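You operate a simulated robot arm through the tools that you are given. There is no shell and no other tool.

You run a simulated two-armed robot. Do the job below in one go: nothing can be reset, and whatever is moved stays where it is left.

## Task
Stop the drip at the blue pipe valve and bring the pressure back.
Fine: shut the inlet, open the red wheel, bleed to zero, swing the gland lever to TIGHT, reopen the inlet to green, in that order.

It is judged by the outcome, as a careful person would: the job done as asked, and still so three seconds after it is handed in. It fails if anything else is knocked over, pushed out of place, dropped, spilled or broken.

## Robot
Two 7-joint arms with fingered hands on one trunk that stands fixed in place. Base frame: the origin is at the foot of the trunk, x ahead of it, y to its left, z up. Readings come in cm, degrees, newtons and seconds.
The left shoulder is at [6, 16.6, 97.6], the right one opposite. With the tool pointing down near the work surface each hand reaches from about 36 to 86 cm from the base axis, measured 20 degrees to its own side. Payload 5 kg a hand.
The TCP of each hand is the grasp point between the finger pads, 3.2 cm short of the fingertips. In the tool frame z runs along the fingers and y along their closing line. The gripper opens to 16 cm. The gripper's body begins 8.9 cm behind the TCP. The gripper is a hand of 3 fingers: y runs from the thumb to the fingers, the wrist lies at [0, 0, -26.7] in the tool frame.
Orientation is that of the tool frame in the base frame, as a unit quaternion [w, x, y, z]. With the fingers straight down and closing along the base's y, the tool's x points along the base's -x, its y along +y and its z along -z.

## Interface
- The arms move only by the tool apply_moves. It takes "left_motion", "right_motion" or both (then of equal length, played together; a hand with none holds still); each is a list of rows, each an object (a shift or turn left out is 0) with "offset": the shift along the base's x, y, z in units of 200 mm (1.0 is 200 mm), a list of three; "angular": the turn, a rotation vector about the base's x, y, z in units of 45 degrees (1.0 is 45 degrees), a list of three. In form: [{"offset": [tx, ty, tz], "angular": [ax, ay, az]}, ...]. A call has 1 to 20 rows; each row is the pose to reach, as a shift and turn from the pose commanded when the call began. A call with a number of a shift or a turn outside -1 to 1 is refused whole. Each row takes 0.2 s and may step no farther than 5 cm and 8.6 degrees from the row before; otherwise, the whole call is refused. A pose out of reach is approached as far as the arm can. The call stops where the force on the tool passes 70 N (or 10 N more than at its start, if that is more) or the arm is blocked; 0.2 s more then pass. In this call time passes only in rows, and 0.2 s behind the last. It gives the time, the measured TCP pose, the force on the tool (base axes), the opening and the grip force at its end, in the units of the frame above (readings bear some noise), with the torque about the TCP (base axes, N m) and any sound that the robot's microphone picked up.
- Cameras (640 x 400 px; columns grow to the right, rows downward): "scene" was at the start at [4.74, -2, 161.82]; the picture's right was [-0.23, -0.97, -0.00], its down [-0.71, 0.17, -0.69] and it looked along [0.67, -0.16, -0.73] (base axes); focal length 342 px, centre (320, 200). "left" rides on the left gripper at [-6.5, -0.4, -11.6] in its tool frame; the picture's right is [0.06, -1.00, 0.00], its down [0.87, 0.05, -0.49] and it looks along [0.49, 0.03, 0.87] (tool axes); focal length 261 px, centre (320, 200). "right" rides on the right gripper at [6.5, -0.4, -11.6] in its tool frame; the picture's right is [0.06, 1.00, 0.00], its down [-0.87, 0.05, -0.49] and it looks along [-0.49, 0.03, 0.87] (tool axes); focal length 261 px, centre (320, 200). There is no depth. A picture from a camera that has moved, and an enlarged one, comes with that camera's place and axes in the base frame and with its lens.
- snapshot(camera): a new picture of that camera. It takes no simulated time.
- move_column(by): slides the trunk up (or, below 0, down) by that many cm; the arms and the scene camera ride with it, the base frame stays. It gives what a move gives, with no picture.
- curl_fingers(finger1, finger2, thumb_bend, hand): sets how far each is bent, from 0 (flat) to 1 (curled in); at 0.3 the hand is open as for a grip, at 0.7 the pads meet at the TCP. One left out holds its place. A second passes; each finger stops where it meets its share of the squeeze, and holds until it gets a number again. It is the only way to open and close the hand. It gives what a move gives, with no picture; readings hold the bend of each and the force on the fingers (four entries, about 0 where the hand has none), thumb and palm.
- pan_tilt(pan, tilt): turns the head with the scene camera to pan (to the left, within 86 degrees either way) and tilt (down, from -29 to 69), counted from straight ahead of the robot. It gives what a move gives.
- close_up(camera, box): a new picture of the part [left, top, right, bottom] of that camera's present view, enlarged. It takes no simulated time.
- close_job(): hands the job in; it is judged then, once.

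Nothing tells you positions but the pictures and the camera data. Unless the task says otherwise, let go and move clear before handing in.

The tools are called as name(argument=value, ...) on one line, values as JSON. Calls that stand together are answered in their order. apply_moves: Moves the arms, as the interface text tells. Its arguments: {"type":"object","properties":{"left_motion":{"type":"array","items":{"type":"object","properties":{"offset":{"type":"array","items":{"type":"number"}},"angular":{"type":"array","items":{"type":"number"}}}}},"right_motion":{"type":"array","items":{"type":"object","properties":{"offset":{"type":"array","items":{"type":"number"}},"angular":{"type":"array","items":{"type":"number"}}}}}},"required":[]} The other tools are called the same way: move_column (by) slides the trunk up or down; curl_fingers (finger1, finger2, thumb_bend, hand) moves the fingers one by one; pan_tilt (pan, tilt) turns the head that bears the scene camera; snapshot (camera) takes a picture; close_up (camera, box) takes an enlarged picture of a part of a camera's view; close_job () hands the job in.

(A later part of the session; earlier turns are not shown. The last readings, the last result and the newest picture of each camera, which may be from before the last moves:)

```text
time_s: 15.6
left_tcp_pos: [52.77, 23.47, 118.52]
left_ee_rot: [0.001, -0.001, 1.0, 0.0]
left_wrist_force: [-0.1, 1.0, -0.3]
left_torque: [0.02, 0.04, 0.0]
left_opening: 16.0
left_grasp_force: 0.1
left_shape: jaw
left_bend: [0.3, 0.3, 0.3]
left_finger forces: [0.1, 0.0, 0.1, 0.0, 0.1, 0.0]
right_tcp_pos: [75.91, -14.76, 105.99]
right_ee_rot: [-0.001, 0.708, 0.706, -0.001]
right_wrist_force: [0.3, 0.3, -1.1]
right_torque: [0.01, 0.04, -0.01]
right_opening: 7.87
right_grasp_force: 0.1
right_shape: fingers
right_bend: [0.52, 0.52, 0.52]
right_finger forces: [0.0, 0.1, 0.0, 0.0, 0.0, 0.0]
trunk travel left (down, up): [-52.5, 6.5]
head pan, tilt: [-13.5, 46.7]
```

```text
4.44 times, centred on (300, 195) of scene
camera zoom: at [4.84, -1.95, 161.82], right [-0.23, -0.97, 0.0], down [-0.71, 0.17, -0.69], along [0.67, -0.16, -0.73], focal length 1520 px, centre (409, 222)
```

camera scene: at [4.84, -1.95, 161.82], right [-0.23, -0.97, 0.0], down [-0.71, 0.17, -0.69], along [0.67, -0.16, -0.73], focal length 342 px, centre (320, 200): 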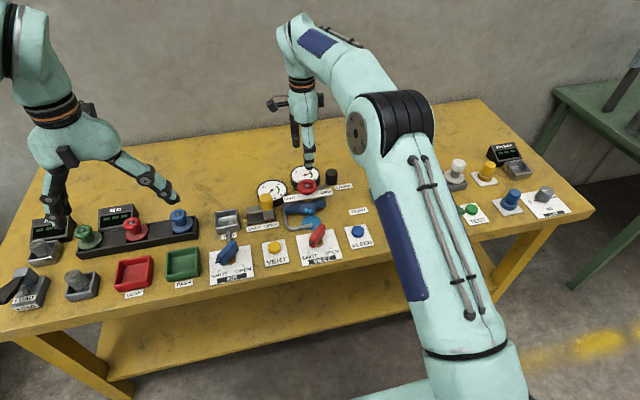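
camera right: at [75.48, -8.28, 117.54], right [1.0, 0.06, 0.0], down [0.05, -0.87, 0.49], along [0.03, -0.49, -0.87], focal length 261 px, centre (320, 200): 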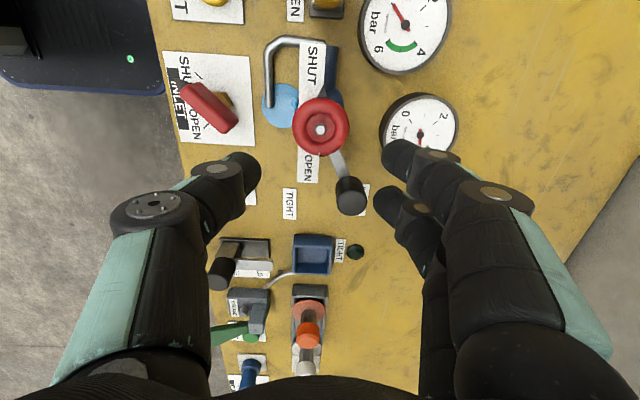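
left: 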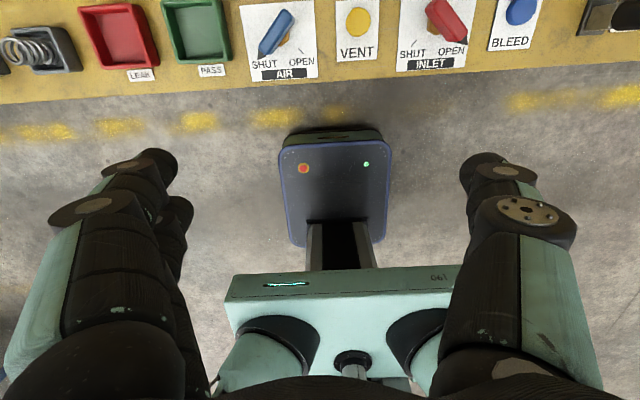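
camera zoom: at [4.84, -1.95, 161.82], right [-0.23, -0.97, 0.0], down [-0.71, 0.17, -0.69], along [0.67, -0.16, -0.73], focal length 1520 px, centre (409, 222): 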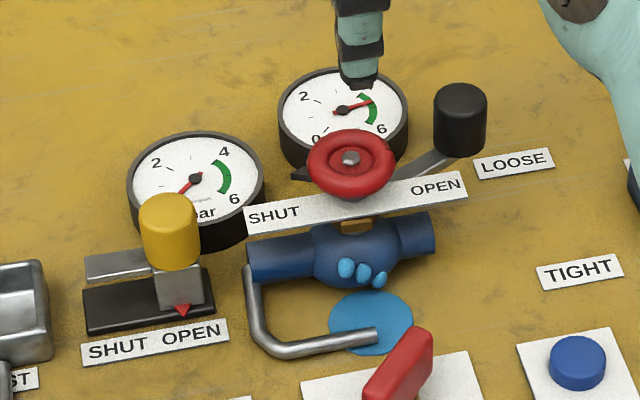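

The wheel is centred under the hand, and the main gauge still reads about 5. Lowering the open grip around the rim, keeping the fingertips above the label plate.

apply_moves(right_motion=[{"offset": [0.003, 0, -0.2]}, {"offset": [0.003, 0, -0.4]}, {"offset": [0.003, 0, -0.55]}, {"offset": [0.003, 0, -0.63]}, {"offset": [0.003, 0, -0.685]}])

snapshot(camera="right")

close_up(camera="scene", box=[250, 130, 370, 220])

```text
time_s: 16.8
left_tcp_pos: [52.71, 23.45, 118.66]
left_ee_rot: [0.0, 0.0, 1.0, 0.0]
left_wrist_force: [0.1, -0.8, -0.2]
left_torque: [0.01, 0.0, -0.01]
left_opening: 15.99
left_grasp_force: 0.2
left_shape: jaw
left_bend: [0.3, 0.3, 0.3]
left_finger forces: [0.0, 0.0, 0.0, 0.0, 0.0, 0.0]
right_tcp_pos: [76.02, -14.88, 92.27]
right_ee_rot: [0.0, 0.707, 0.707, 0.0]
right_wrist_force: [0.5, 0.2, 0.8]
right_torque: [0.02, 0.0, 0.0]
right_opening: 7.86
right_grasp_force: 0.0
right_shape: fingers
right_bend: [0.52, 0.52, 0.52]
right_finger forces: [0.1, 0.0, 0.1, 0.0, 0.0, 0.0]
trunk travel left (down, up): [-52.5, 6.5]
head pan, tilt: [-13.5, 46.7]
```

```text
taken
camera right: at [75.5, -8.33, 103.85], right [1.0, 0.06, 0.0], down [0.05, -0.87, 0.49], along [0.03, -0.49, -0.87], focal length 261 px, centre (320, 200)
```

right: 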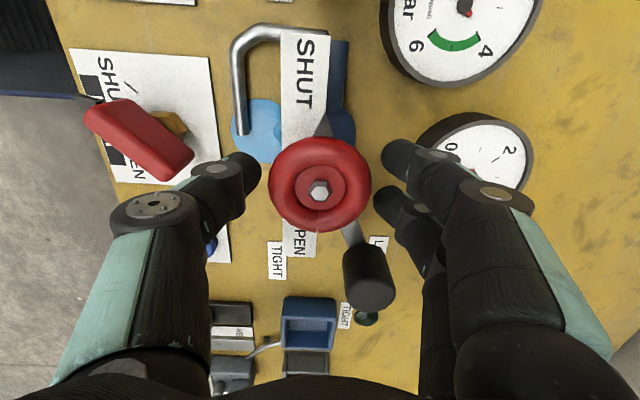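

```text
4.44 times, centred on (310, 175) of scene
camera zoom: at [4.78, -1.97, 161.82], right [-0.23, -0.97, 0.0], down [-0.71, 0.17, -0.69], along [0.67, -0.16, -0.73], focal length 1520 px, centre (364, 311)
```

zoom: 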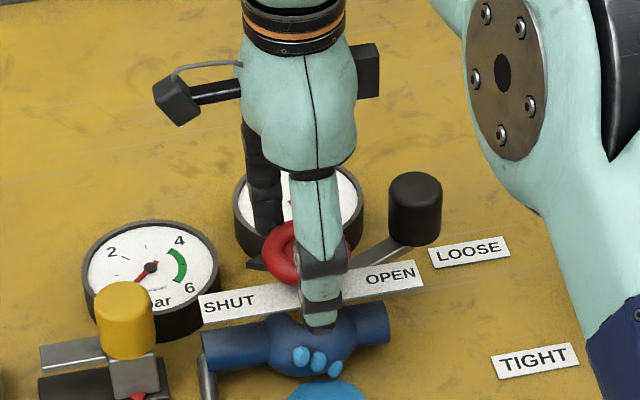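

The rim is centred between thumb and fingers. I'll raise a few millimetres for plate clearance, then close on the rim.

apply_moves(right_motion=[{"offset": [0, 0, 0.025]}])

curl_fingers(hand="right", finger1=0.7, finger2=0.7, thumb_bend=0.7)

snapshot(camera="right")

```text
time_s: 17.2
left_tcp_pos: [52.64, 23.55, 118.57]
left_ee_rot: [0.0, -0.001, 1.0, 0.0]
left_wrist_force: [-0.6, -0.2, -0.4]
left_torque: [-0.03, 0.0, -0.01]
left_opening: 16.01
left_grasp_force: 0.0
left_shape: jaw
left_bend: [0.3, 0.3, 0.3]
left_finger forces: [0.0, 0.0, 0.0, 0.1, 0.0, 0.1]
right_tcp_pos: [75.93, -14.83, 92.86]
right_ee_rot: [0.001, 0.708, 0.706, 0.0]
right_wrist_force: [0.0, -0.3, -0.1]
right_torque: [-0.01, 0.01, 0.01]
right_opening: 7.85
right_grasp_force: 0.1
right_shape: fingers
right_bend: [0.52, 0.52, 0.52]
right_finger forces: [0.0, 0.0, 0.0, 0.1, 0.1, 0.1]
trunk travel left (down, up): [-52.5, 6.5]
head pan, tilt: [-13.5, 46.7]
```

```text
time_s: 18.2
left_tcp_pos: [52.73, 23.67, 118.56]
left_ee_rot: [-0.001, 0.0, 1.0, 0.0]
left_wrist_force: [0.3, 0.8, 0.2]
left_torque: [0.02, -0.01, -0.03]
left_opening: 16.0
left_grasp_force: 0.1
left_shape: jaw
left_bend: [0.3, 0.3, 0.3]
left_finger forces: [0.0, 0.0, 0.0, 0.0, 0.0, 0.0]
right_tcp_pos: [75.89, -14.85, 92.89]
right_ee_rot: [0.0, 0.707, 0.707, -0.001]
right_wrist_force: [-3.3, 0.8, -5.0]
right_torque: [0.02, -0.08, -0.03]
right_opening: 5.86
right_grasp_force: 21.6
right_shape: fingers
right_bend: [0.58, 0.58, 0.62]
right_finger forces: [10.1, 10.0, 0.0, 0.1, 23.0, 0.0]
trunk travel left (down, up): [-52.5, 6.5]
head pan, tilt: [-13.5, 46.7]
```

```text
taken
camera right: at [75.46, -8.36, 104.39], right [1.0, 0.06, 0.0], down [0.05, -0.87, 0.49], along [0.03, -0.49, -0.87], focal length 261 px, centre (320, 200)
```

right: 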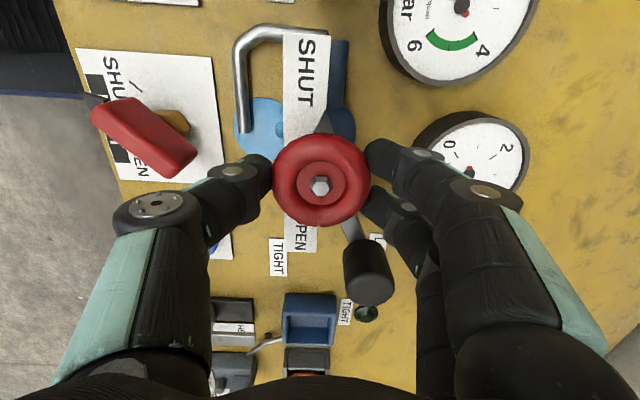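

Good grip on the rim (about 21 N). Turning it counter-clockwise (pointer from SHUT toward the front and on to OPEN), first 45°.

apply_moves(right_motion=[{"offset": [0.0001, -0.0016, 0], "angular": [0, 0, 0.1667]}, {"offset": [0.0004, -0.0032, 0], "angular": [0, 0, 0.3333]}, {"offset": [0.001, -0.0048, 0], "angular": [0, 0, 0.5]}, {"offset": [0.0017, -0.0062, 0], "angular": [0, 0, 0.6667]}, {"offset": [0.0026, -0.0076, 0], "angular": [0, 0, 0.8333]}, {"offset": [0.0037, -0.0088, 0], "angular": [0, 0, 1.0]}])

snapshot(camera="right")

close_up(camera="scene", box=[250, 130, 370, 220])

```text
time_s: 19.6
left_tcp_pos: [52.74, 23.42, 118.61]
left_ee_rot: [0.0, 0.0, 1.0, 0.001]
left_wrist_force: [-0.1, -0.5, 0.3]
left_torque: [-0.01, 0.02, 0.04]
left_opening: 15.96
left_grasp_force: 0.1
left_shape: jaw
left_bend: [0.3, 0.3, 0.3]
left_finger forces: [0.0, 0.0, 0.0, 0.0, 0.0, 0.0]
right_tcp_pos: [75.91, -14.93, 92.86]
right_ee_rot: [-0.002, 0.382, 0.924, 0.0]
right_wrist_force: [-13.6, 5.9, -10.8]
right_torque: [0.24, 0.26, -0.03]
right_opening: 5.88
right_grasp_force: 21.9
right_shape: fingers
right_bend: [0.58, 0.58, 0.62]
right_finger forces: [10.5, 8.8, 0.1, 0.0, 24.8, 0.0]
trunk travel left (down, up): [-52.5, 6.5]
head pan, tilt: [-13.5, 46.7]
```

```text
taken
camera right: at [70.98, -10.66, 104.43], right [0.66, 0.75, 0.0], down [0.66, -0.58, 0.49], along [0.37, -0.32, -0.87], focal length 261 px, centre (320, 200)
```

right: 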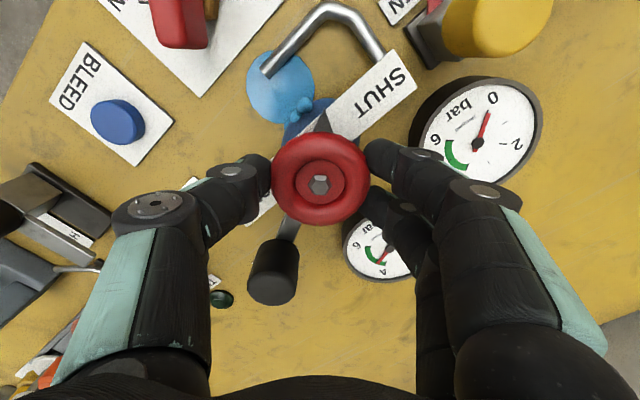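

```text
4.44 times, centred on (310, 175) of scene
camera zoom: at [4.71, -1.93, 161.82], right [-0.23, -0.97, 0.0], down [-0.71, 0.17, -0.69], along [0.67, -0.16, -0.73], focal length 1520 px, centre (364, 311)
```

zoom: 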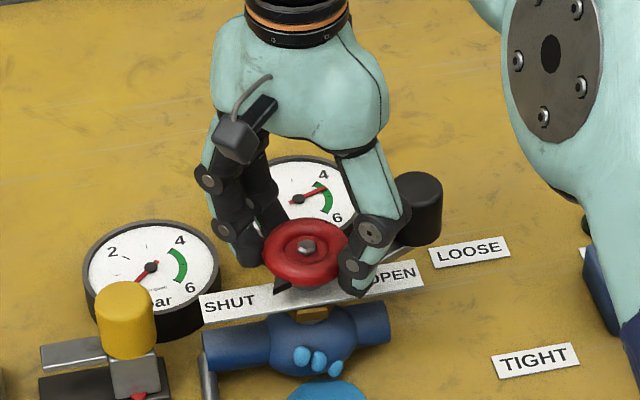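

The wheel follows, pointer now at front-left. The side force suggests rotating about the TCP itself, so I'll remove my shift and turn another 45°.

apply_moves(right_motion=[{"offset": [-0.002, 0.004, 0], "angular": [0, 0, 0.1667]}, {"offset": [-0.004, 0.008, 0], "angular": [0, 0, 0.3333]}, {"offset": [-0.005, 0.009, 0], "angular": [0, 0, 0.5]}, {"offset": [-0.005, 0.009, 0], "angular": [0, 0, 0.6667]}, {"offset": [-0.005, 0.009, 0], "angular": [0, 0, 0.8333]}, {"offset": [-0.005, 0.009, 0], "angular": [0, 0, 1.0]}])

snapshot(camera="right")

close_up(camera="scene", box=[250, 130, 370, 220])

```text
time_s: 21.0
left_tcp_pos: [52.73, 23.45, 118.53]
left_ee_rot: [0.0, 0.001, 1.0, 0.001]
left_wrist_force: [0.4, -0.5, -1.1]
left_torque: [0.0, -0.02, 0.03]
left_opening: 15.99
left_grasp_force: 0.1
left_shape: jaw
left_bend: [0.3, 0.3, 0.3]
left_finger forces: [0.1, 0.1, 0.0, 0.0, 0.0, 0.0]
right_tcp_pos: [75.81, -15.06, 92.93]
right_ee_rot: [-0.001, 0.0, 1.0, 0.0]
right_wrist_force: [-10.2, -0.4, -14.9]
right_torque: [0.11, 0.28, -0.04]
right_opening: 5.89
right_grasp_force: 22.0
right_shape: fingers
right_bend: [0.58, 0.58, 0.62]
right_finger forces: [11.3, 10.0, 0.0, 0.0, 22.5, 0.0]
trunk travel left (down, up): [-52.5, 6.5]
head pan, tilt: [-13.5, 46.7]
```

```text
taken
camera right: at [69.32, -15.44, 104.44], right [-0.06, 1.0, 0.0], down [0.87, 0.06, 0.49], along [0.49, 0.03, -0.87], focal length 261 px, centre (320, 200)
```

right: 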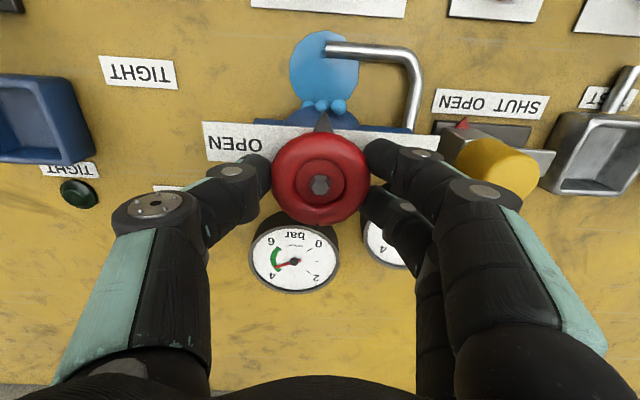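

```text
4.44 times, centred on (310, 175) of scene
camera zoom: at [4.79, -2.02, 161.81], right [-0.23, -0.97, 0.0], down [-0.71, 0.17, -0.69], along [0.67, -0.16, -0.73], focal length 1520 px, centre (364, 311)
```

zoom: 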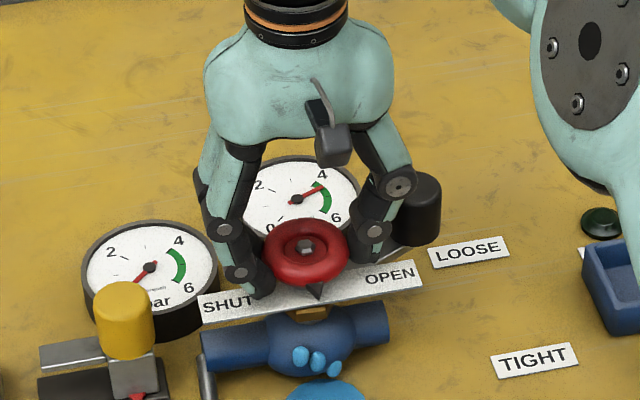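

The pointer is now at the middle front; the gauge has begun to move a little. Continuing another 45° with a tiny correction toward −x.

apply_moves(right_motion=[{"offset": [-0.003, 0, 0], "angular": [0, 0, 0.1667]}, {"offset": [-0.006, 0, 0], "angular": [0, 0, 0.3333]}, {"offset": [-0.007, 0, 0], "angular": [0, 0, 0.5]}, {"offset": [-0.007, 0, 0], "angular": [0, 0, 0.6667]}, {"offset": [-0.007, 0, 0], "angular": [0, 0, 0.8333]}, {"offset": [-0.007, 0, 0], "angular": [0, 0, 1.0]}])

snapshot(camera="right")

close_up(camera="scene", box=[250, 130, 370, 220])

```text
time_s: 22.4
left_tcp_pos: [52.85, 23.4, 118.46]
left_ee_rot: [-0.001, 0.0, 1.0, 0.0]
left_wrist_force: [0.7, 0.0, 1.0]
left_torque: [0.02, 0.02, -0.02]
left_opening: 15.99
left_grasp_force: 0.1
left_shape: jaw
left_bend: [0.3, 0.3, 0.3]
left_finger forces: [0.1, 0.0, 0.1, 0.0, 0.0, 0.1]
right_tcp_pos: [75.88, -15.07, 92.85]
right_ee_rot: [-0.001, -0.384, 0.923, 0.0]
right_wrist_force: [1.4, -8.1, -12.7]
right_torque: [-0.11, -0.01, -0.05]
right_opening: 5.87
right_grasp_force: 21.7
right_shape: fingers
right_bend: [0.58, 0.58, 0.62]
right_finger forces: [9.4, 8.8, 0.0, 0.0, 25.0, 0.1]
trunk travel left (down, up): [-52.5, 6.5]
head pan, tilt: [-13.5, 46.7]
```

```text
taken
camera right: at [71.46, -19.95, 104.43], right [-0.75, 0.66, 0.0], down [0.58, 0.65, 0.49], along [0.33, 0.37, -0.87], focal length 261 px, centre (320, 200)
```

right: 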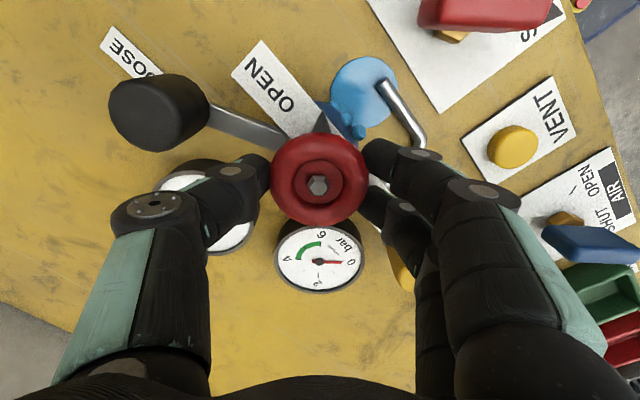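

```text
4.44 times, centred on (310, 175) of scene
camera zoom: at [4.9, -2.08, 161.81], right [-0.23, -0.97, 0.0], down [-0.71, 0.17, -0.68], along [0.67, -0.16, -0.73], focal length 1520 px, centre (364, 311)
```

zoom: 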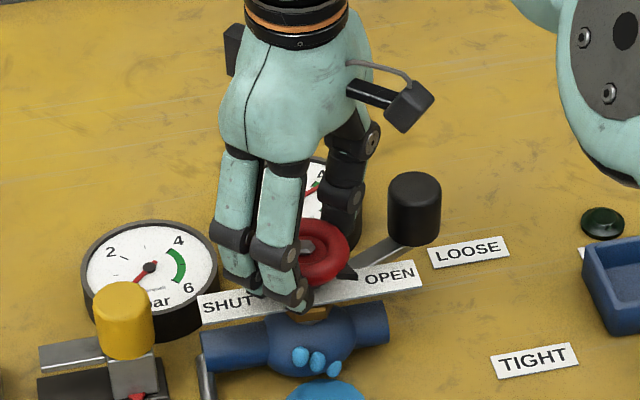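

Pointer is now at front-right. One more 45° should bring it to OPEN.

apply_moves(right_motion=[{"offset": [0, -0.002, 0], "angular": [0, 0, 0.1667]}, {"offset": [0, -0.003, 0], "angular": [0, 0, 0.3333]}, {"offset": [0, -0.003, 0], "angular": [0, 0, 0.5]}, {"offset": [0, -0.003, 0], "angular": [0, 0, 0.6667]}, {"offset": [0, -0.003, 0], "angular": [0, 0, 0.8333]}, {"offset": [0, -0.003, 0], "angular": [0, 0, 1.0]}])

snapshot(camera="right")

close_up(camera="scene", box=[250, 130, 370, 220])

```text
time_s: 23.8
left_tcp_pos: [52.84, 23.55, 118.41]
left_ee_rot: [0.0, 0.0, 1.0, 0.001]
left_wrist_force: [-0.6, 0.8, -0.3]
left_torque: [-0.03, 0.0, 0.0]
left_opening: 15.99
left_grasp_force: 0.2
left_shape: jaw
left_bend: [0.3, 0.3, 0.3]
left_finger forces: [0.0, 0.0, 0.0, 0.0, 0.1, 0.0]
right_tcp_pos: [75.84, -15.2, 92.79]
right_ee_rot: [-0.001, -0.659, 0.752, -0.001]
right_wrist_force: [3.5, -8.6, -8.4]
right_torque: [-0.26, -0.08, 0.01]
right_opening: 5.88
right_grasp_force: 22.5
right_shape: fingers
right_bend: [0.59, 0.58, 0.62]
right_finger forces: [10.6, 9.4, 0.1, 0.0, 25.2, 0.0]
right hand out of reach, approached as far as the arm can: row 6
trunk travel left (down, up): [-52.5, 6.5]
head pan, tilt: [-13.5, 46.7]
```

```text
taken
camera right: at [75.31, -21.61, 104.42], right [-1.0, 0.07, 0.0], down [0.06, 0.87, 0.49], along [0.03, 0.49, -0.87], focal length 261 px, centre (320, 200)
```

right: 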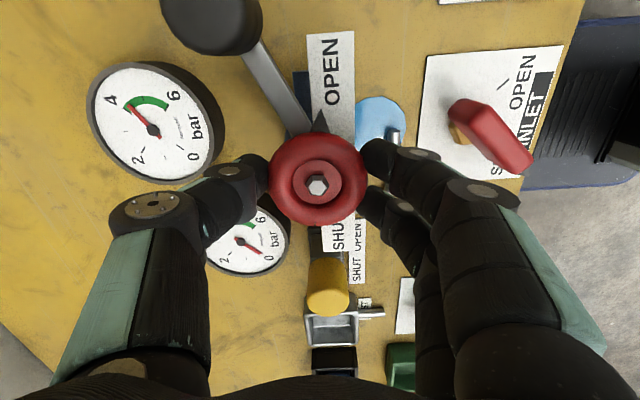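

```text
4.44 times, centred on (310, 175) of scene
camera zoom: at [4.87, -2.02, 161.81], right [-0.23, -0.97, 0.0], down [-0.71, 0.17, -0.68], along [0.67, -0.16, -0.73], focal length 1520 px, centre (364, 311)
```

zoom: 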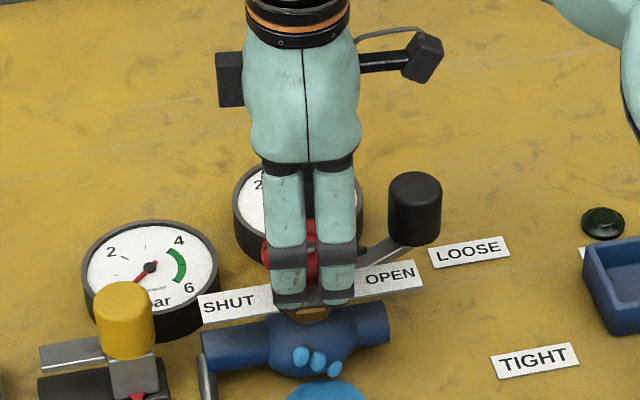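

The arm reached its yaw limit at about 82°, with the pointer nearly at OPEN (about 262°) and no stop felt. I'll let go, turn the hand back, regrip and finish opening to the stop.

curl_fingers(hand="right", finger1=0.52, finger2=0.52, thumb_bend=0.52)

apply_moves(right_motion=[{"offset": [0, 0.002, 0], "angular": [0, 0, -0.1667]}, {"offset": [0, 0.003, 0], "angular": [0, 0, -0.3333]}, {"offset": [0, 0.004, 0], "angular": [0, 0, -0.5]}, {"offset": [0, 0.004, 0], "angular": [0, 0, -0.6667]}, {"offset": [0, 0.004, 0], "angular": [0, 0, -0.8333]}, {"offset": [0, 0.004, 0], "angular": [0, 0, -1.0]}])

snapshot(camera="right")

close_up(camera="scene", box=[250, 130, 370, 220])

```text
time_s: 24.8
left_tcp_pos: [52.68, 23.41, 118.65]
left_ee_rot: [0.001, 0.0, 1.0, 0.0]
left_wrist_force: [0.4, 0.0, -0.3]
left_torque: [0.02, 0.01, -0.01]
left_opening: 16.0
left_grasp_force: 0.0
left_shape: jaw
left_bend: [0.3, 0.3, 0.3]
left_finger forces: [0.1, 0.0, 0.1, 0.0, 0.0, 0.0]
right_tcp_pos: [75.72, -14.91, 93.01]
right_ee_rot: [-0.001, -0.659, 0.752, 0.001]
right_wrist_force: [0.5, 0.2, 0.2]
right_torque: [-0.01, -0.03, 0.0]
right_opening: 7.88
right_grasp_force: 0.0
right_shape: fingers
right_bend: [0.52, 0.52, 0.52]
right_finger forces: [0.0, 0.0, 0.0, 0.0, 0.1, 0.1]
trunk travel left (down, up): [-52.5, 6.5]
head pan, tilt: [-13.5, 46.7]
```

```text
time_s: 26.2
left_tcp_pos: [52.75, 23.54, 118.55]
left_ee_rot: [0.0, 0.0, 1.0, -0.001]
left_wrist_force: [0.0, 1.4, 0.2]
left_torque: [-0.02, 0.01, 0.0]
left_opening: 15.97
left_grasp_force: 0.0
left_shape: jaw
left_bend: [0.3, 0.3, 0.3]
left_finger forces: [0.0, 0.0, 0.0, 0.0, 0.0, 0.0]
right_tcp_pos: [75.75, -14.87, 93.01]
right_ee_rot: [0.0, -0.32, 0.948, 0.0]
right_wrist_force: [0.2, 0.6, 0.2]
right_torque: [0.02, 0.01, -0.05]
right_opening: 7.86
right_grasp_force: 0.0
right_shape: fingers
right_bend: [0.52, 0.52, 0.52]
right_finger forces: [0.0, 0.0, 0.0, 0.0, 0.1, 0.0]
trunk travel left (down, up): [-52.5, 6.5]
head pan, tilt: [-13.5, 46.7]
```

```text
taken
camera right: at [70.75, -19.12, 104.47], right [-0.65, 0.76, 0.0], down [0.66, 0.57, 0.49], along [0.37, 0.32, -0.87], focal length 261 px, centre (320, 200)
```

right: 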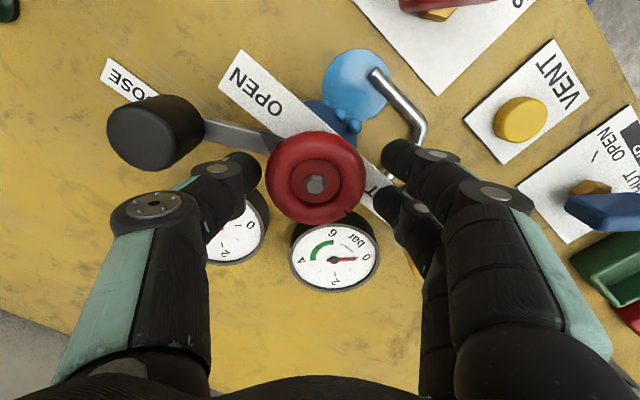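

```text
4.44 times, centred on (310, 175) of scene
camera zoom: at [4.75, -1.98, 161.82], right [-0.23, -0.97, 0.0], down [-0.71, 0.17, -0.69], along [0.67, -0.16, -0.73], focal length 1520 px, centre (364, 311)
```

zoom: 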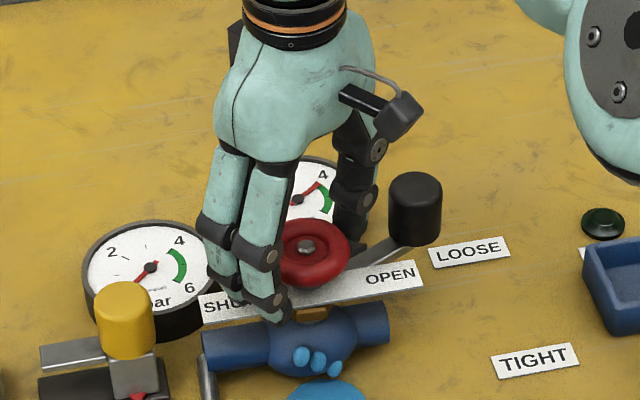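

Regripping the rim with a 2 mm centring correction, then turning further toward OPEN.

apply_moves(right_motion=[{"offset": [0.006, -0.007, -0.004]}])

curl_fingers(hand="right", finger1=0.7, finger2=0.7, thumb_bend=0.7)

apply_moves(right_motion=[{"angular": [0, 0, 0.13]}, {"angular": [0, 0, 0.26]}, {"angular": [0, 0, 0.39]}])

snapshot(camera="right")

```text
time_s: 26.6
left_tcp_pos: [52.8, 23.5, 118.57]
left_ee_rot: [0.0, 0.0, 1.0, -0.001]
left_wrist_force: [0.1, 0.0, 0.2]
left_torque: [0.01, -0.01, 0.01]
left_opening: 15.99
left_grasp_force: 0.1
left_shape: jaw
left_bend: [0.3, 0.3, 0.3]
left_finger forces: [0.0, 0.0, 0.0, 0.1, 0.1, 0.0]
right_tcp_pos: [76.01, -15.06, 92.81]
right_ee_rot: [0.0, -0.321, 0.947, 0.0]
right_wrist_force: [-0.6, -0.4, -0.4]
right_torque: [0.01, -0.03, 0.01]
right_opening: 7.87
right_grasp_force: 0.1
right_shape: fingers
right_bend: [0.52, 0.52, 0.52]
right_finger forces: [0.0, 0.0, 0.1, 0.0, 0.0, 0.0]
trunk travel left (down, up): [-52.5, 6.5]
head pan, tilt: [-13.5, 46.7]
```

```text
time_s: 27.6
left_tcp_pos: [52.85, 23.43, 118.61]
left_ee_rot: [0.0, 0.0, 1.0, 0.0]
left_wrist_force: [-0.4, -0.1, 0.1]
left_torque: [0.02, 0.02, -0.02]
left_opening: 15.98
left_grasp_force: 0.0
left_shape: jaw
left_bend: [0.3, 0.3, 0.3]
left_finger forces: [0.0, 0.0, 0.0, 0.1, 0.0, 0.0]
right_tcp_pos: [75.87, -15.06, 92.75]
right_ee_rot: [0.0, -0.321, 0.947, 0.0]
right_wrist_force: [1.6, -1.9, -4.9]
right_torque: [0.04, 0.01, 0.02]
right_opening: 5.85
right_grasp_force: 21.7
right_shape: fingers
right_bend: [0.59, 0.59, 0.62]
right_finger forces: [9.8, 10.8, 0.1, 0.0, 23.4, 0.0]
trunk travel left (down, up): [-52.5, 6.5]
head pan, tilt: [-13.5, 46.7]
```

```text
time_s: 28.4
left_tcp_pos: [52.84, 23.61, 118.52]
left_ee_rot: [-0.001, 0.0, 1.0, 0.0]
left_wrist_force: [0.1, -0.5, 0.1]
left_torque: [0.0, 0.0, 0.0]
left_opening: 15.97
left_grasp_force: 0.0
left_shape: jaw
left_bend: [0.3, 0.3, 0.3]
left_finger forces: [0.0, 0.0, 0.0, 0.0, 0.0, 0.0]
right_tcp_pos: [76.04, -14.8, 92.81]
right_ee_rot: [0.001, -0.463, 0.886, 0.001]
right_wrist_force: [11.4, 3.2, -4.1]
right_torque: [0.07, -0.32, -1.72]
right_opening: 5.92
right_grasp_force: 31.4
right_shape: fingers
right_bend: [0.59, 0.59, 0.62]
right_finger forces: [8.4, 26.1, 0.0, 0.0, 28.8, 0.0]
trunk travel left (down, up): [-52.5, 6.5]
head pan, tilt: [-13.5, 46.7]
```

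```text
taken
camera right: at [72.54, -20.43, 104.35], right [-0.85, 0.52, 0.0], down [0.45, 0.74, 0.49], along [0.26, 0.42, -0.87], focal length 261 px, centre (320, 200)
```

right: 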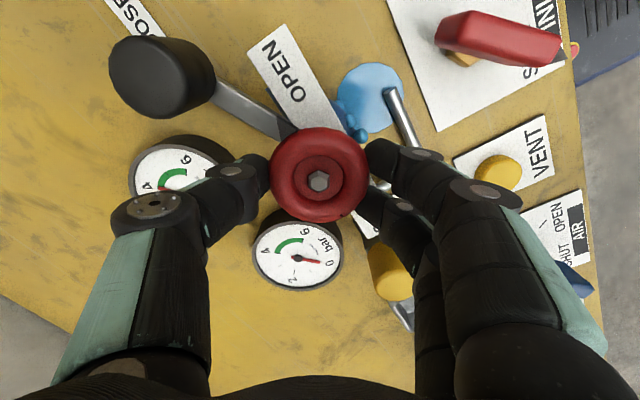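

Torque jumped to 1.7 N·m, so the wheel is at its OPEN stop. I'll release it and lift clear to check the pointer and gauge.

curl_fingers(hand="right", finger1=0.52, finger2=0.52, thumb_bend=0.52)

apply_moves(right_motion=[{"offset": [0, 0, 0.15], "angular": [0, 0, -0.1]}, {"offset": [0, 0, 0.35], "angular": [0, 0, -0.25]}, {"offset": [-0.05, 0, 0.55], "angular": [0, 0, -0.4]}, {"offset": [-0.15, 0, 0.7], "angular": [0, 0, -0.55]}, {"offset": [-0.3, 0, 0.75], "angular": [0, 0, -0.7]}, {"offset": [-0.5, -0.1, 0.75], "angular": [0, 0, -0.85]}, {"offset": [-0.7, -0.2, 0.75], "angular": [0, 0, -1.0]}])

snapshot(camera="right")

close_up(camera="scene", box=[250, 150, 370, 240])

```text
time_s: 29.4
left_tcp_pos: [52.79, 23.42, 118.46]
left_ee_rot: [0.0, 0.001, 1.0, -0.001]
left_wrist_force: [-0.8, 0.9, -1.2]
left_torque: [-0.01, 0.0, -0.02]
left_opening: 15.99
left_grasp_force: 0.0
left_shape: jaw
left_bend: [0.3, 0.3, 0.3]
left_finger forces: [0.0, 0.0, 0.0, 0.0, 0.1, 0.0]
right_tcp_pos: [75.87, -14.94, 92.82]
right_ee_rot: [0.0, -0.463, 0.887, 0.0]
right_wrist_force: [-0.4, -0.1, -0.9]
right_torque: [-0.01, -0.02, -0.04]
right_opening: 7.83
right_grasp_force: 0.0
right_shape: fingers
right_bend: [0.52, 0.52, 0.52]
right_finger forces: [0.0, 0.0, 0.0, 0.0, 0.0, 0.0]
trunk travel left (down, up): [-52.5, 6.5]
head pan, tilt: [-13.5, 46.7]
```

```text
time_s: 31.0
left_tcp_pos: [52.66, 23.49, 118.56]
left_ee_rot: [0.0, 0.0, 1.0, 0.0]
left_wrist_force: [-0.3, -0.3, -0.3]
left_torque: [-0.01, -0.01, 0.0]
left_opening: 16.0
left_grasp_force: 0.0
left_shape: jaw
left_bend: [0.3, 0.3, 0.3]
left_finger forces: [0.1, 0.0, 0.0, 0.0, 0.0, 0.0]
right_tcp_pos: [61.54, -18.95, 108.01]
right_ee_rot: [0.001, -0.086, 0.996, 0.0]
right_wrist_force: [-1.3, 0.3, -0.6]
right_torque: [-0.01, -0.03, 0.01]
right_opening: 7.85
right_grasp_force: 0.0
right_shape: fingers
right_bend: [0.52, 0.52, 0.52]
right_finger forces: [0.0, 0.0, 0.1, 0.0, 0.0, 0.0]
trunk travel left (down, up): [-52.5, 6.5]
head pan, tilt: [-13.5, 46.7]
```

```text
taken
camera right: at [55.16, -20.54, 119.46], right [-0.23, 0.97, 0.0], down [0.85, 0.2, 0.49], along [0.48, 0.11, -0.87], focal length 261 px, centre (320, 200)
```

right: 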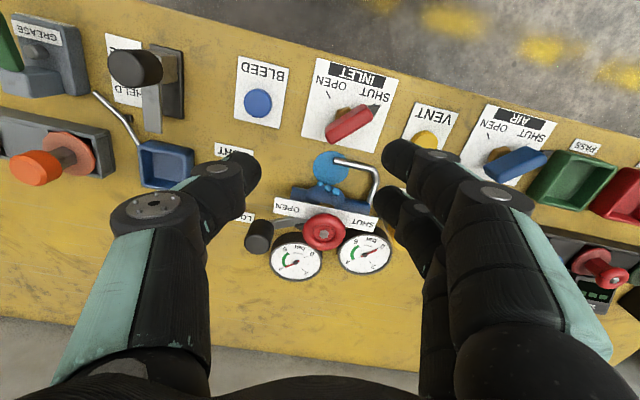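

```text
4.44 times, centred on (310, 195) of scene
camera zoom: at [4.62, -2.02, 161.82], right [-0.23, -0.97, 0.0], down [-0.71, 0.17, -0.69], along [0.67, -0.16, -0.73], focal length 1520 px, centre (364, 222)
```

zoom: 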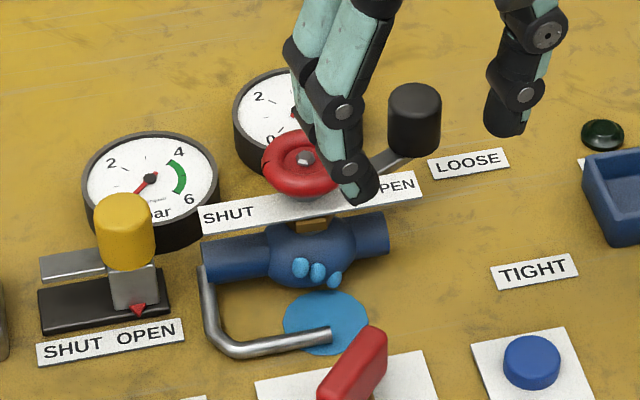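

INLET points to SHUT and the wheel is fully open. Next I'll close the right fingers together into a presser and hover over BLEED.

curl_fingers(hand="right", finger1=0.7, finger2=0.7, thumb_bend=0.7)

apply_moves(right_motion=[{"offset": [0.02, -0.11, -0.1], "angular": [0, 0, -0.05]}, {"offset": [0.04, -0.22, -0.2], "angular": [0, 0, -0.11]}, {"offset": [0.06, -0.32, -0.35], "angular": [0, 0, -0.17]}, {"offset": [0.083, -0.4275, -0.5], "angular": [0, 0, -0.22]}])

snapshot(camera="right")

snapshot(camera="scene")

close_up(camera="scene", box=[250, 150, 370, 240])

```text
time_s: 32.0
left_tcp_pos: [52.78, 23.55, 118.62]
left_ee_rot: [0.0, 0.0, 1.0, 0.0]
left_wrist_force: [1.0, 0.5, -0.3]
left_torque: [0.0, -0.01, -0.01]
left_opening: 15.99
left_grasp_force: 0.2
left_shape: jaw
left_bend: [0.3, 0.3, 0.3]
left_finger forces: [0.0, 0.0, 0.0, 0.1, 0.1, 0.0]
right_tcp_pos: [61.8, -18.9, 107.94]
right_ee_rot: [-0.001, -0.088, 0.996, 0.0]
right_wrist_force: [0.0, -0.2, 0.6]
right_torque: [0.0, -0.03, 0.0]
right_opening: 1.29
right_grasp_force: 0.0
right_shape: fingers
right_bend: [0.7, 0.7, 0.7]
right_finger forces: [0.1, 0.0, 0.1, 0.0, 0.1, 0.1]
trunk travel left (down, up): [-52.5, 6.5]
head pan, tilt: [-13.5, 46.7]
```

```text
time_s: 33.0
left_tcp_pos: [52.78, 23.4, 118.61]
left_ee_rot: [0.0, 0.0, 1.0, 0.0]
left_wrist_force: [0.4, -0.5, 0.1]
left_torque: [0.01, 0.01, 0.03]
left_opening: 15.99
left_grasp_force: 0.1
left_shape: jaw
left_bend: [0.3, 0.3, 0.3]
left_finger forces: [0.1, 0.1, 0.0, 0.0, 0.0, 0.0]
right_tcp_pos: [63.34, -27.55, 97.69]
right_ee_rot: [0.0, -0.001, 1.0, 0.0]
right_wrist_force: [0.0, -0.2, -0.7]
right_torque: [0.0, 0.0, 0.03]
right_opening: 1.26
right_grasp_force: 0.0
right_shape: fingers
right_bend: [0.7, 0.7, 0.7]
right_finger forces: [0.0, 0.1, 0.0, 0.0, 0.0, 0.0]
trunk travel left (down, up): [-52.5, 6.5]
head pan, tilt: [-13.5, 46.7]
```

```text
taken
camera right: at [56.75, -28.0, 109.2], right [-0.06, 1.0, 0.0], down [0.87, 0.06, 0.49], along [0.49, 0.03, -0.87], focal length 261 px, centre (320, 200)
```

right: 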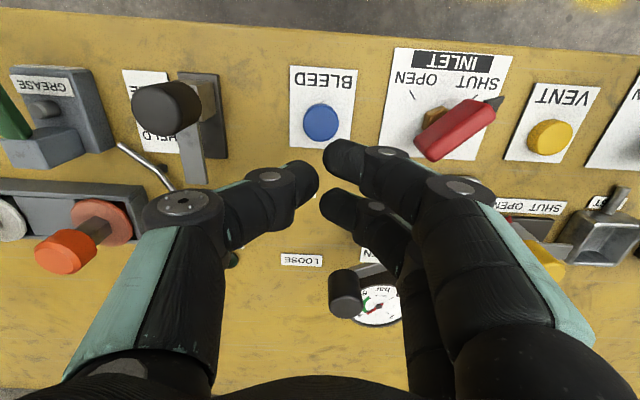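

```text
taken
camera scene: at [4.8, -2.05, 161.82], right [-0.23, -0.97, 0.0], down [-0.71, 0.17, -0.69], along [0.67, -0.16, -0.73], focal length 342 px, centre (320, 200)
```

scene: 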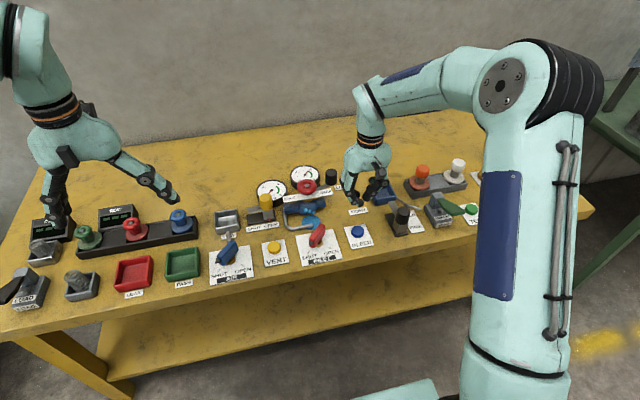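

```text
4.44 times, centred on (310, 195) of scene
camera zoom: at [4.8, -2.05, 161.82], right [-0.23, -0.97, 0.0], down [-0.71, 0.17, -0.69], along [0.67, -0.16, -0.73], focal length 1520 px, centre (364, 222)
```

zoom: 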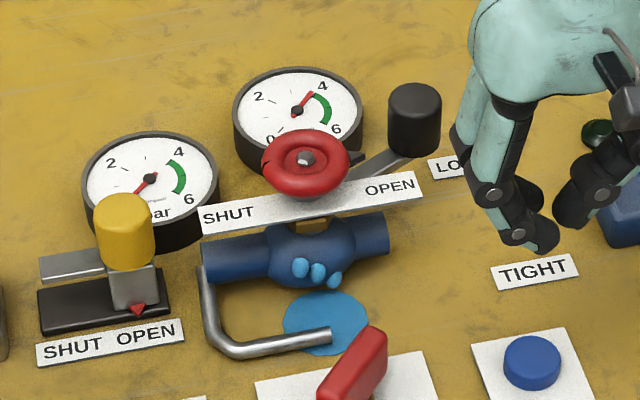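

The gauge is slowly dropping (about 3.7) and BLEED is just ahead of the fingertips. I'll bring the fingertips fully together to make a compact presser.

curl_fingers(hand="right", finger1=0.76, finger2=0.76, thumb_bend=0.76)

close_up(camera="right", box=[250, 80, 400, 240])

close_up(camera="scene", box=[320, 150, 420, 250])

```text
time_s: 34.0
left_tcp_pos: [52.65, 23.5, 118.59]
left_ee_rot: [0.0, 0.0, 1.0, 0.001]
left_wrist_force: [0.1, 0.3, -0.8]
left_torque: [-0.01, -0.01, 0.02]
left_opening: 15.98
left_grasp_force: 0.0
left_shape: jaw
left_bend: [0.3, 0.3, 0.3]
left_finger forces: [0.1, 0.1, 0.0, 0.0, 0.0, 0.0]
right_tcp_pos: [63.33, -27.52, 97.69]
right_ee_rot: [0.0, -0.001, 1.0, -0.001]
right_wrist_force: [0.4, 0.8, 0.0]
right_torque: [-0.01, 0.01, -0.02]
right_opening: 0.38
right_grasp_force: 0.1
right_shape: fingers
right_bend: [0.74, 0.74, 0.74]
right_finger forces: [0.0, 0.0, 0.0, 0.0, 0.0, 0.0]
trunk travel left (down, up): [-52.5, 6.5]
head pan, tilt: [-13.5, 46.7]
```

```text
2.50 times, centred on (325, 160) of right
camera zoom: at [56.72, -27.92, 109.28], right [-0.06, 1.0, 0.0], down [0.87, 0.06, 0.49], along [0.49, 0.03, -0.87], focal length 652 px, centre (308, 300)
```

zoom: 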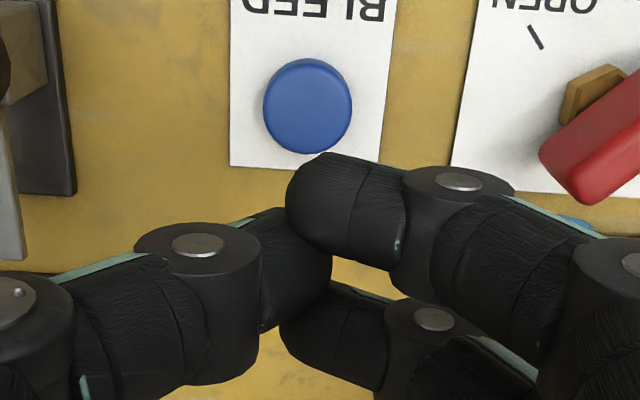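

```text
4.00 times, centred on (370, 200) of scene
camera zoom: at [4.74, -1.98, 161.82], right [-0.23, -0.97, 0.0], down [-0.71, 0.17, -0.69], along [0.67, -0.16, -0.73], focal length 1368 px, centre (120, 200)
```

zoom: 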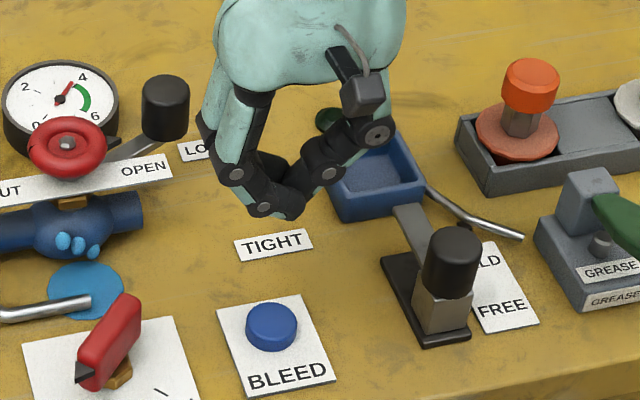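

BLEED is centred at about (62.9,-27.6) and is 3.7 cm wide. Moving down to just above it.

apply_moves(right_motion=[{"offset": [-0.01, 0, -0.2]}, {"offset": [-0.02, 0, -0.4]}, {"offset": [-0.0215, -0.003, -0.52]}, {"offset": [-0.0215, -0.003, -0.57]}])

close_up(camera="scene", box=[320, 190, 400, 260])

snapshot(camera="right")

```text
time_s: 35.0
left_tcp_pos: [52.89, 23.56, 118.55]
left_ee_rot: [0.0, 0.0, 1.0, 0.0]
left_wrist_force: [0.6, -0.4, 0.3]
left_torque: [0.01, 0.0, 0.01]
left_opening: 16.0
left_grasp_force: 0.1
left_shape: jaw
left_bend: [0.3, 0.3, 0.3]
left_finger forces: [0.0, 0.1, 0.1, 0.0, 0.1, 0.1]
right_tcp_pos: [63.1, -27.68, 86.53]
right_ee_rot: [0.0, -0.001, 1.0, 0.0]
right_wrist_force: [-0.1, 0.4, -1.3]
right_torque: [0.03, -0.04, 0.0]
right_opening: 0.36
right_grasp_force: 0.1
right_shape: fingers
right_bend: [0.74, 0.74, 0.74]
right_finger forces: [0.0, 0.1, 0.0, 0.1, 0.0, 0.0]
trunk travel left (down, up): [-52.5, 6.5]
head pan, tilt: [-13.5, 46.7]
```

```text
5.71 times, centred on (360, 225) of scene
camera zoom: at [4.75, -1.99, 161.82], right [-0.23, -0.97, 0.0], down [-0.71, 0.17, -0.69], along [0.67, -0.16, -0.73], focal length 1955 px, centre (91, 57)
```

zoom: 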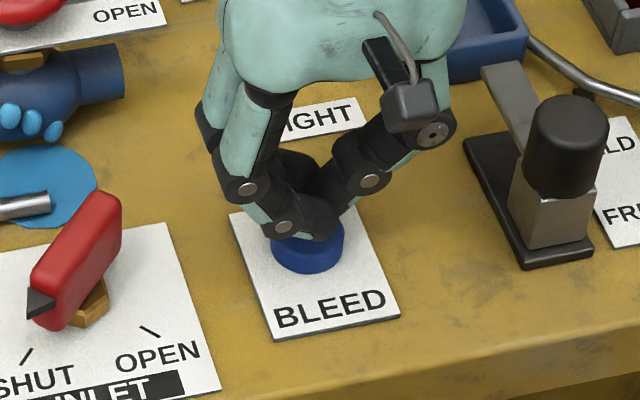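

```text
taken
camera right: at [56.52, -28.1, 97.98], right [-0.06, 1.0, 0.0], down [0.87, 0.06, 0.49], along [0.49, 0.03, -0.87], focal length 261 px, centre (320, 200)
```

right: 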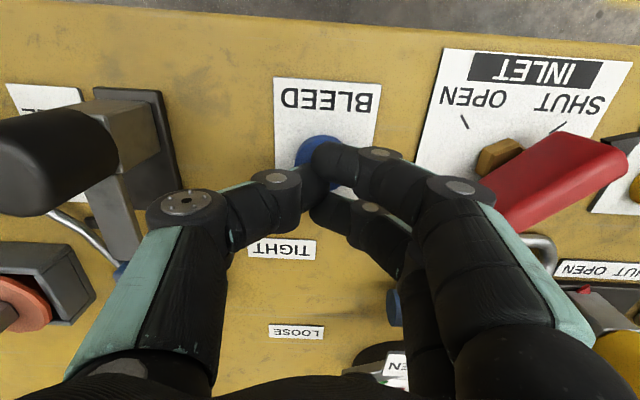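

The fingertips are right above BLEED with clearance from the HOLD/FREE knob. Pressing down slowly.

apply_moves(right_motion=[{"offset": [-0.01, 0, -0.03]}, {"offset": [-0.01, 0, -0.06]}, {"offset": [-0.01, 0, -0.08]}])

close_up(camera="scene", box=[250, 150, 400, 260])

```text
time_s: 35.8
left_tcp_pos: [52.74, 23.54, 118.47]
left_ee_rot: [0.0, 0.0, 1.0, 0.0]
left_wrist_force: [-0.6, -0.1, 0.0]
left_torque: [-0.01, 0.03, 0.01]
left_opening: 15.98
left_grasp_force: 0.1
left_shape: jaw
left_bend: [0.3, 0.3, 0.3]
left_finger forces: [0.1, 0.1, 0.0, 0.1, 0.0, 0.1]
right_tcp_pos: [62.87, -27.75, 84.82]
right_ee_rot: [0.0, -0.001, 1.0, 0.0]
right_wrist_force: [-0.6, 0.0, 1.5]
right_torque: [0.03, 0.02, -0.01]
right_opening: 0.36
right_grasp_force: 0.0
right_shape: fingers
right_bend: [0.74, 0.74, 0.74]
right_finger forces: [0.0, 0.0, 0.1, 0.0, 0.1, 0.0]
trunk travel left (down, up): [-52.5, 6.5]
head pan, tilt: [-13.5, 46.7]
```

```text
3.64 times, centred on (325, 205) of scene
camera zoom: at [4.74, -1.98, 161.82], right [-0.23, -0.97, 0.0], down [-0.71, 0.17, -0.69], along [0.67, -0.16, -0.73], focal length 1244 px, centre (302, 182)
```

zoom: 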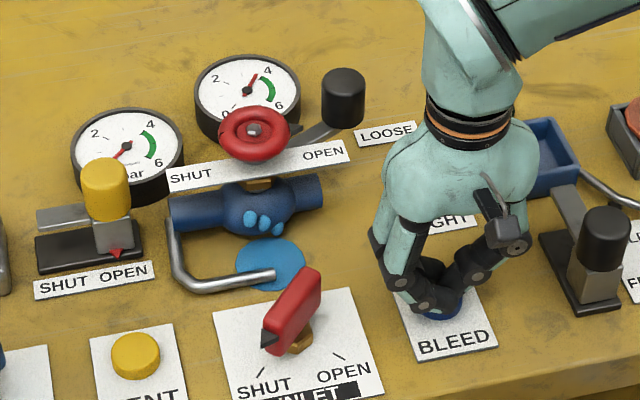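

Not quite in contact yet; the gauge is in plain view of the scene camera. Continuing down in small steps.

apply_moves(right_motion=[{"offset": [0, 0, -0.01]}, {"offset": [0, 0, -0.02]}, {"offset": [0, 0, -0.03]}])

close_up(camera="scene", box=[290, 155, 330, 185])

```text
time_s: 36.6
left_tcp_pos: [52.77, 23.57, 118.58]
left_ee_rot: [0.0, 0.0, 1.0, 0.0]
left_wrist_force: [-0.2, -0.3, -0.2]
left_torque: [-0.02, -0.02, -0.04]
left_opening: 16.0
left_grasp_force: 0.0
left_shape: jaw
left_bend: [0.3, 0.3, 0.3]
left_finger forces: [0.0, 0.0, 0.0, 0.1, 0.1, 0.0]
right_tcp_pos: [62.87, -27.6, 84.41]
right_ee_rot: [0.0, -0.001, 1.0, 0.0]
right_wrist_force: [-0.8, -0.7, 2.3]
right_torque: [-0.04, -0.01, 0.02]
right_opening: 0.36
right_grasp_force: 0.0
right_shape: fingers
right_bend: [0.74, 0.74, 0.74]
right_finger forces: [0.0, 0.0, 0.1, 0.0, 0.1, 0.0]
trunk travel left (down, up): [-52.5, 6.5]
head pan, tilt: [-13.5, 46.7]
heard: click
```

```text
13.33 times, centred on (310, 170) of scene
camera zoom: at [4.72, -1.98, 161.82], right [-0.23, -0.97, 0.0], down [-0.71, 0.17, -0.69], along [0.67, -0.16, -0.73], focal length 4561 px, centre (453, 600)
```

zoom: 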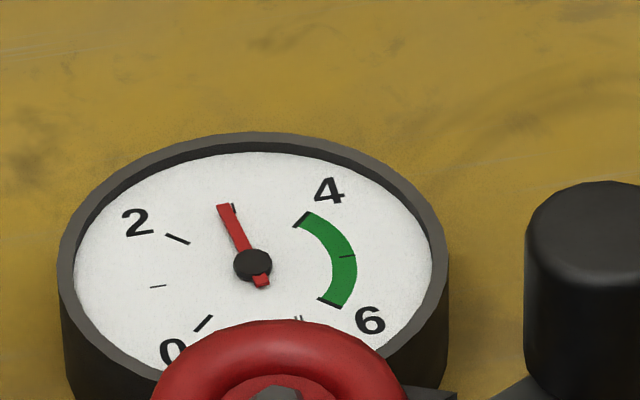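

A click: BLEED is pressed and the gauge is falling (about 3 bar). Holding it down.

apply_moves(right_motion=[{"offset": [0, 0, -0.005]}, {"offset": [0, 0, -0.005]}, {"offset": [0, 0, -0.005]}, {"offset": [0, 0, -0.005]}, {"offset": [0, 0, -0.005]}, {"offset": [0, 0, -0.005]}, {"offset": [0, 0, -0.005]}, {"offset": [0, 0, -0.005]}, {"offset": [0, 0, -0.005]}, {"offset": [0, 0, -0.005]}])

close_up(camera="scene", box=[290, 155, 330, 185])

```text
time_s: 38.8
left_tcp_pos: [52.7, 23.46, 118.56]
left_ee_rot: [0.0, 0.0, 1.0, 0.0]
left_wrist_force: [0.3, 0.2, -0.1]
left_torque: [-0.01, -0.02, 0.0]
left_opening: 15.99
left_grasp_force: 0.1
left_shape: jaw
left_bend: [0.3, 0.3, 0.3]
left_finger forces: [0.0, 0.0, 0.0, 0.0, 0.0, 0.0]
right_tcp_pos: [62.82, -27.55, 84.14]
right_ee_rot: [-0.001, 0.0, 1.0, 0.0]
right_wrist_force: [0.0, -0.6, 3.5]
right_torque: [-0.07, -0.01, 0.0]
right_opening: 0.36
right_grasp_force: 0.1
right_shape: fingers
right_bend: [0.74, 0.74, 0.74]
right_finger forces: [0.0, 0.0, 0.0, 0.1, 0.1, 0.0]
trunk travel left (down, up): [-52.5, 6.5]
head pan, tilt: [-13.5, 46.7]
```

```text
13.33 times, centred on (310, 170) of scene
camera zoom: at [4.73, -1.98, 161.82], right [-0.23, -0.97, 0.0], down [-0.71, 0.17, -0.69], along [0.67, -0.16, -0.73], focal length 4561 px, centre (453, 600)
```

zoom: 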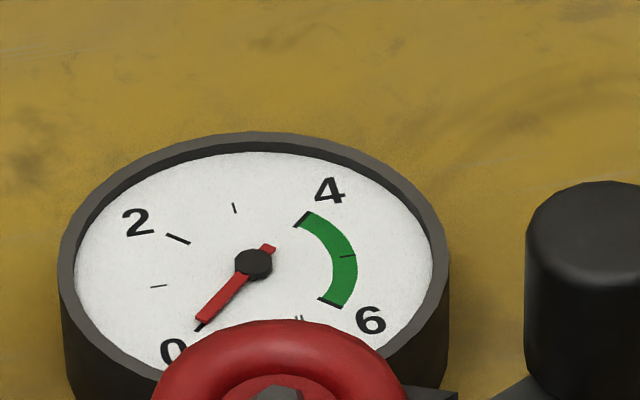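

The needle is at or just above 0. I'll hold for two more seconds to be sure.

apply_moves(right_motion=[{"offset": [0, 0, 0]}, {"offset": [0, 0, 0]}, {"offset": [0, 0, 0]}, {"offset": [0, 0, 0]}, {"offset": [0, 0, 0]}, {"offset": [0, 0, 0]}, {"offset": [0, 0, 0]}, {"offset": [0, 0, 0]}, {"offset": [0, 0, 0]}, {"offset": [0, 0, 0]}])

close_up(camera="scene", box=[290, 155, 330, 185])

```text
time_s: 41.0
left_tcp_pos: [52.71, 23.51, 118.47]
left_ee_rot: [0.0, 0.0, 1.0, 0.0]
left_wrist_force: [0.4, -1.0, 0.7]
left_torque: [0.0, 0.01, -0.02]
left_opening: 15.99
left_grasp_force: 0.0
left_shape: jaw
left_bend: [0.3, 0.3, 0.3]
left_finger forces: [0.1, 0.0, 0.0, 0.1, 0.1, 0.0]
right_tcp_pos: [62.83, -27.53, 84.18]
right_ee_rot: [0.001, -0.001, 1.0, 0.0]
right_wrist_force: [0.5, -0.5, 3.8]
right_torque: [-0.04, 0.0, 0.01]
right_opening: 0.35
right_grasp_force: 0.0
right_shape: fingers
right_bend: [0.74, 0.74, 0.74]
right_finger forces: [0.0, 0.1, 0.1, 0.0, 0.0, 0.0]
trunk travel left (down, up): [-52.5, 6.5]
head pan, tilt: [-13.5, 46.7]
```

```text
13.33 times, centred on (310, 170) of scene
camera zoom: at [4.73, -1.98, 161.82], right [-0.23, -0.97, 0.0], down [-0.71, 0.17, -0.69], along [0.67, -0.16, -0.73], focal length 4561 px, centre (453, 600)
```

zoom: 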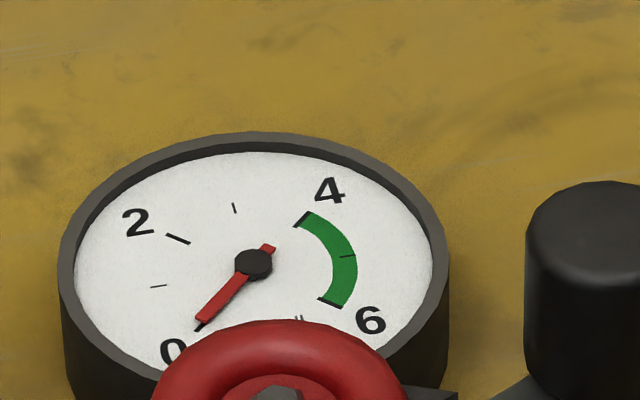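

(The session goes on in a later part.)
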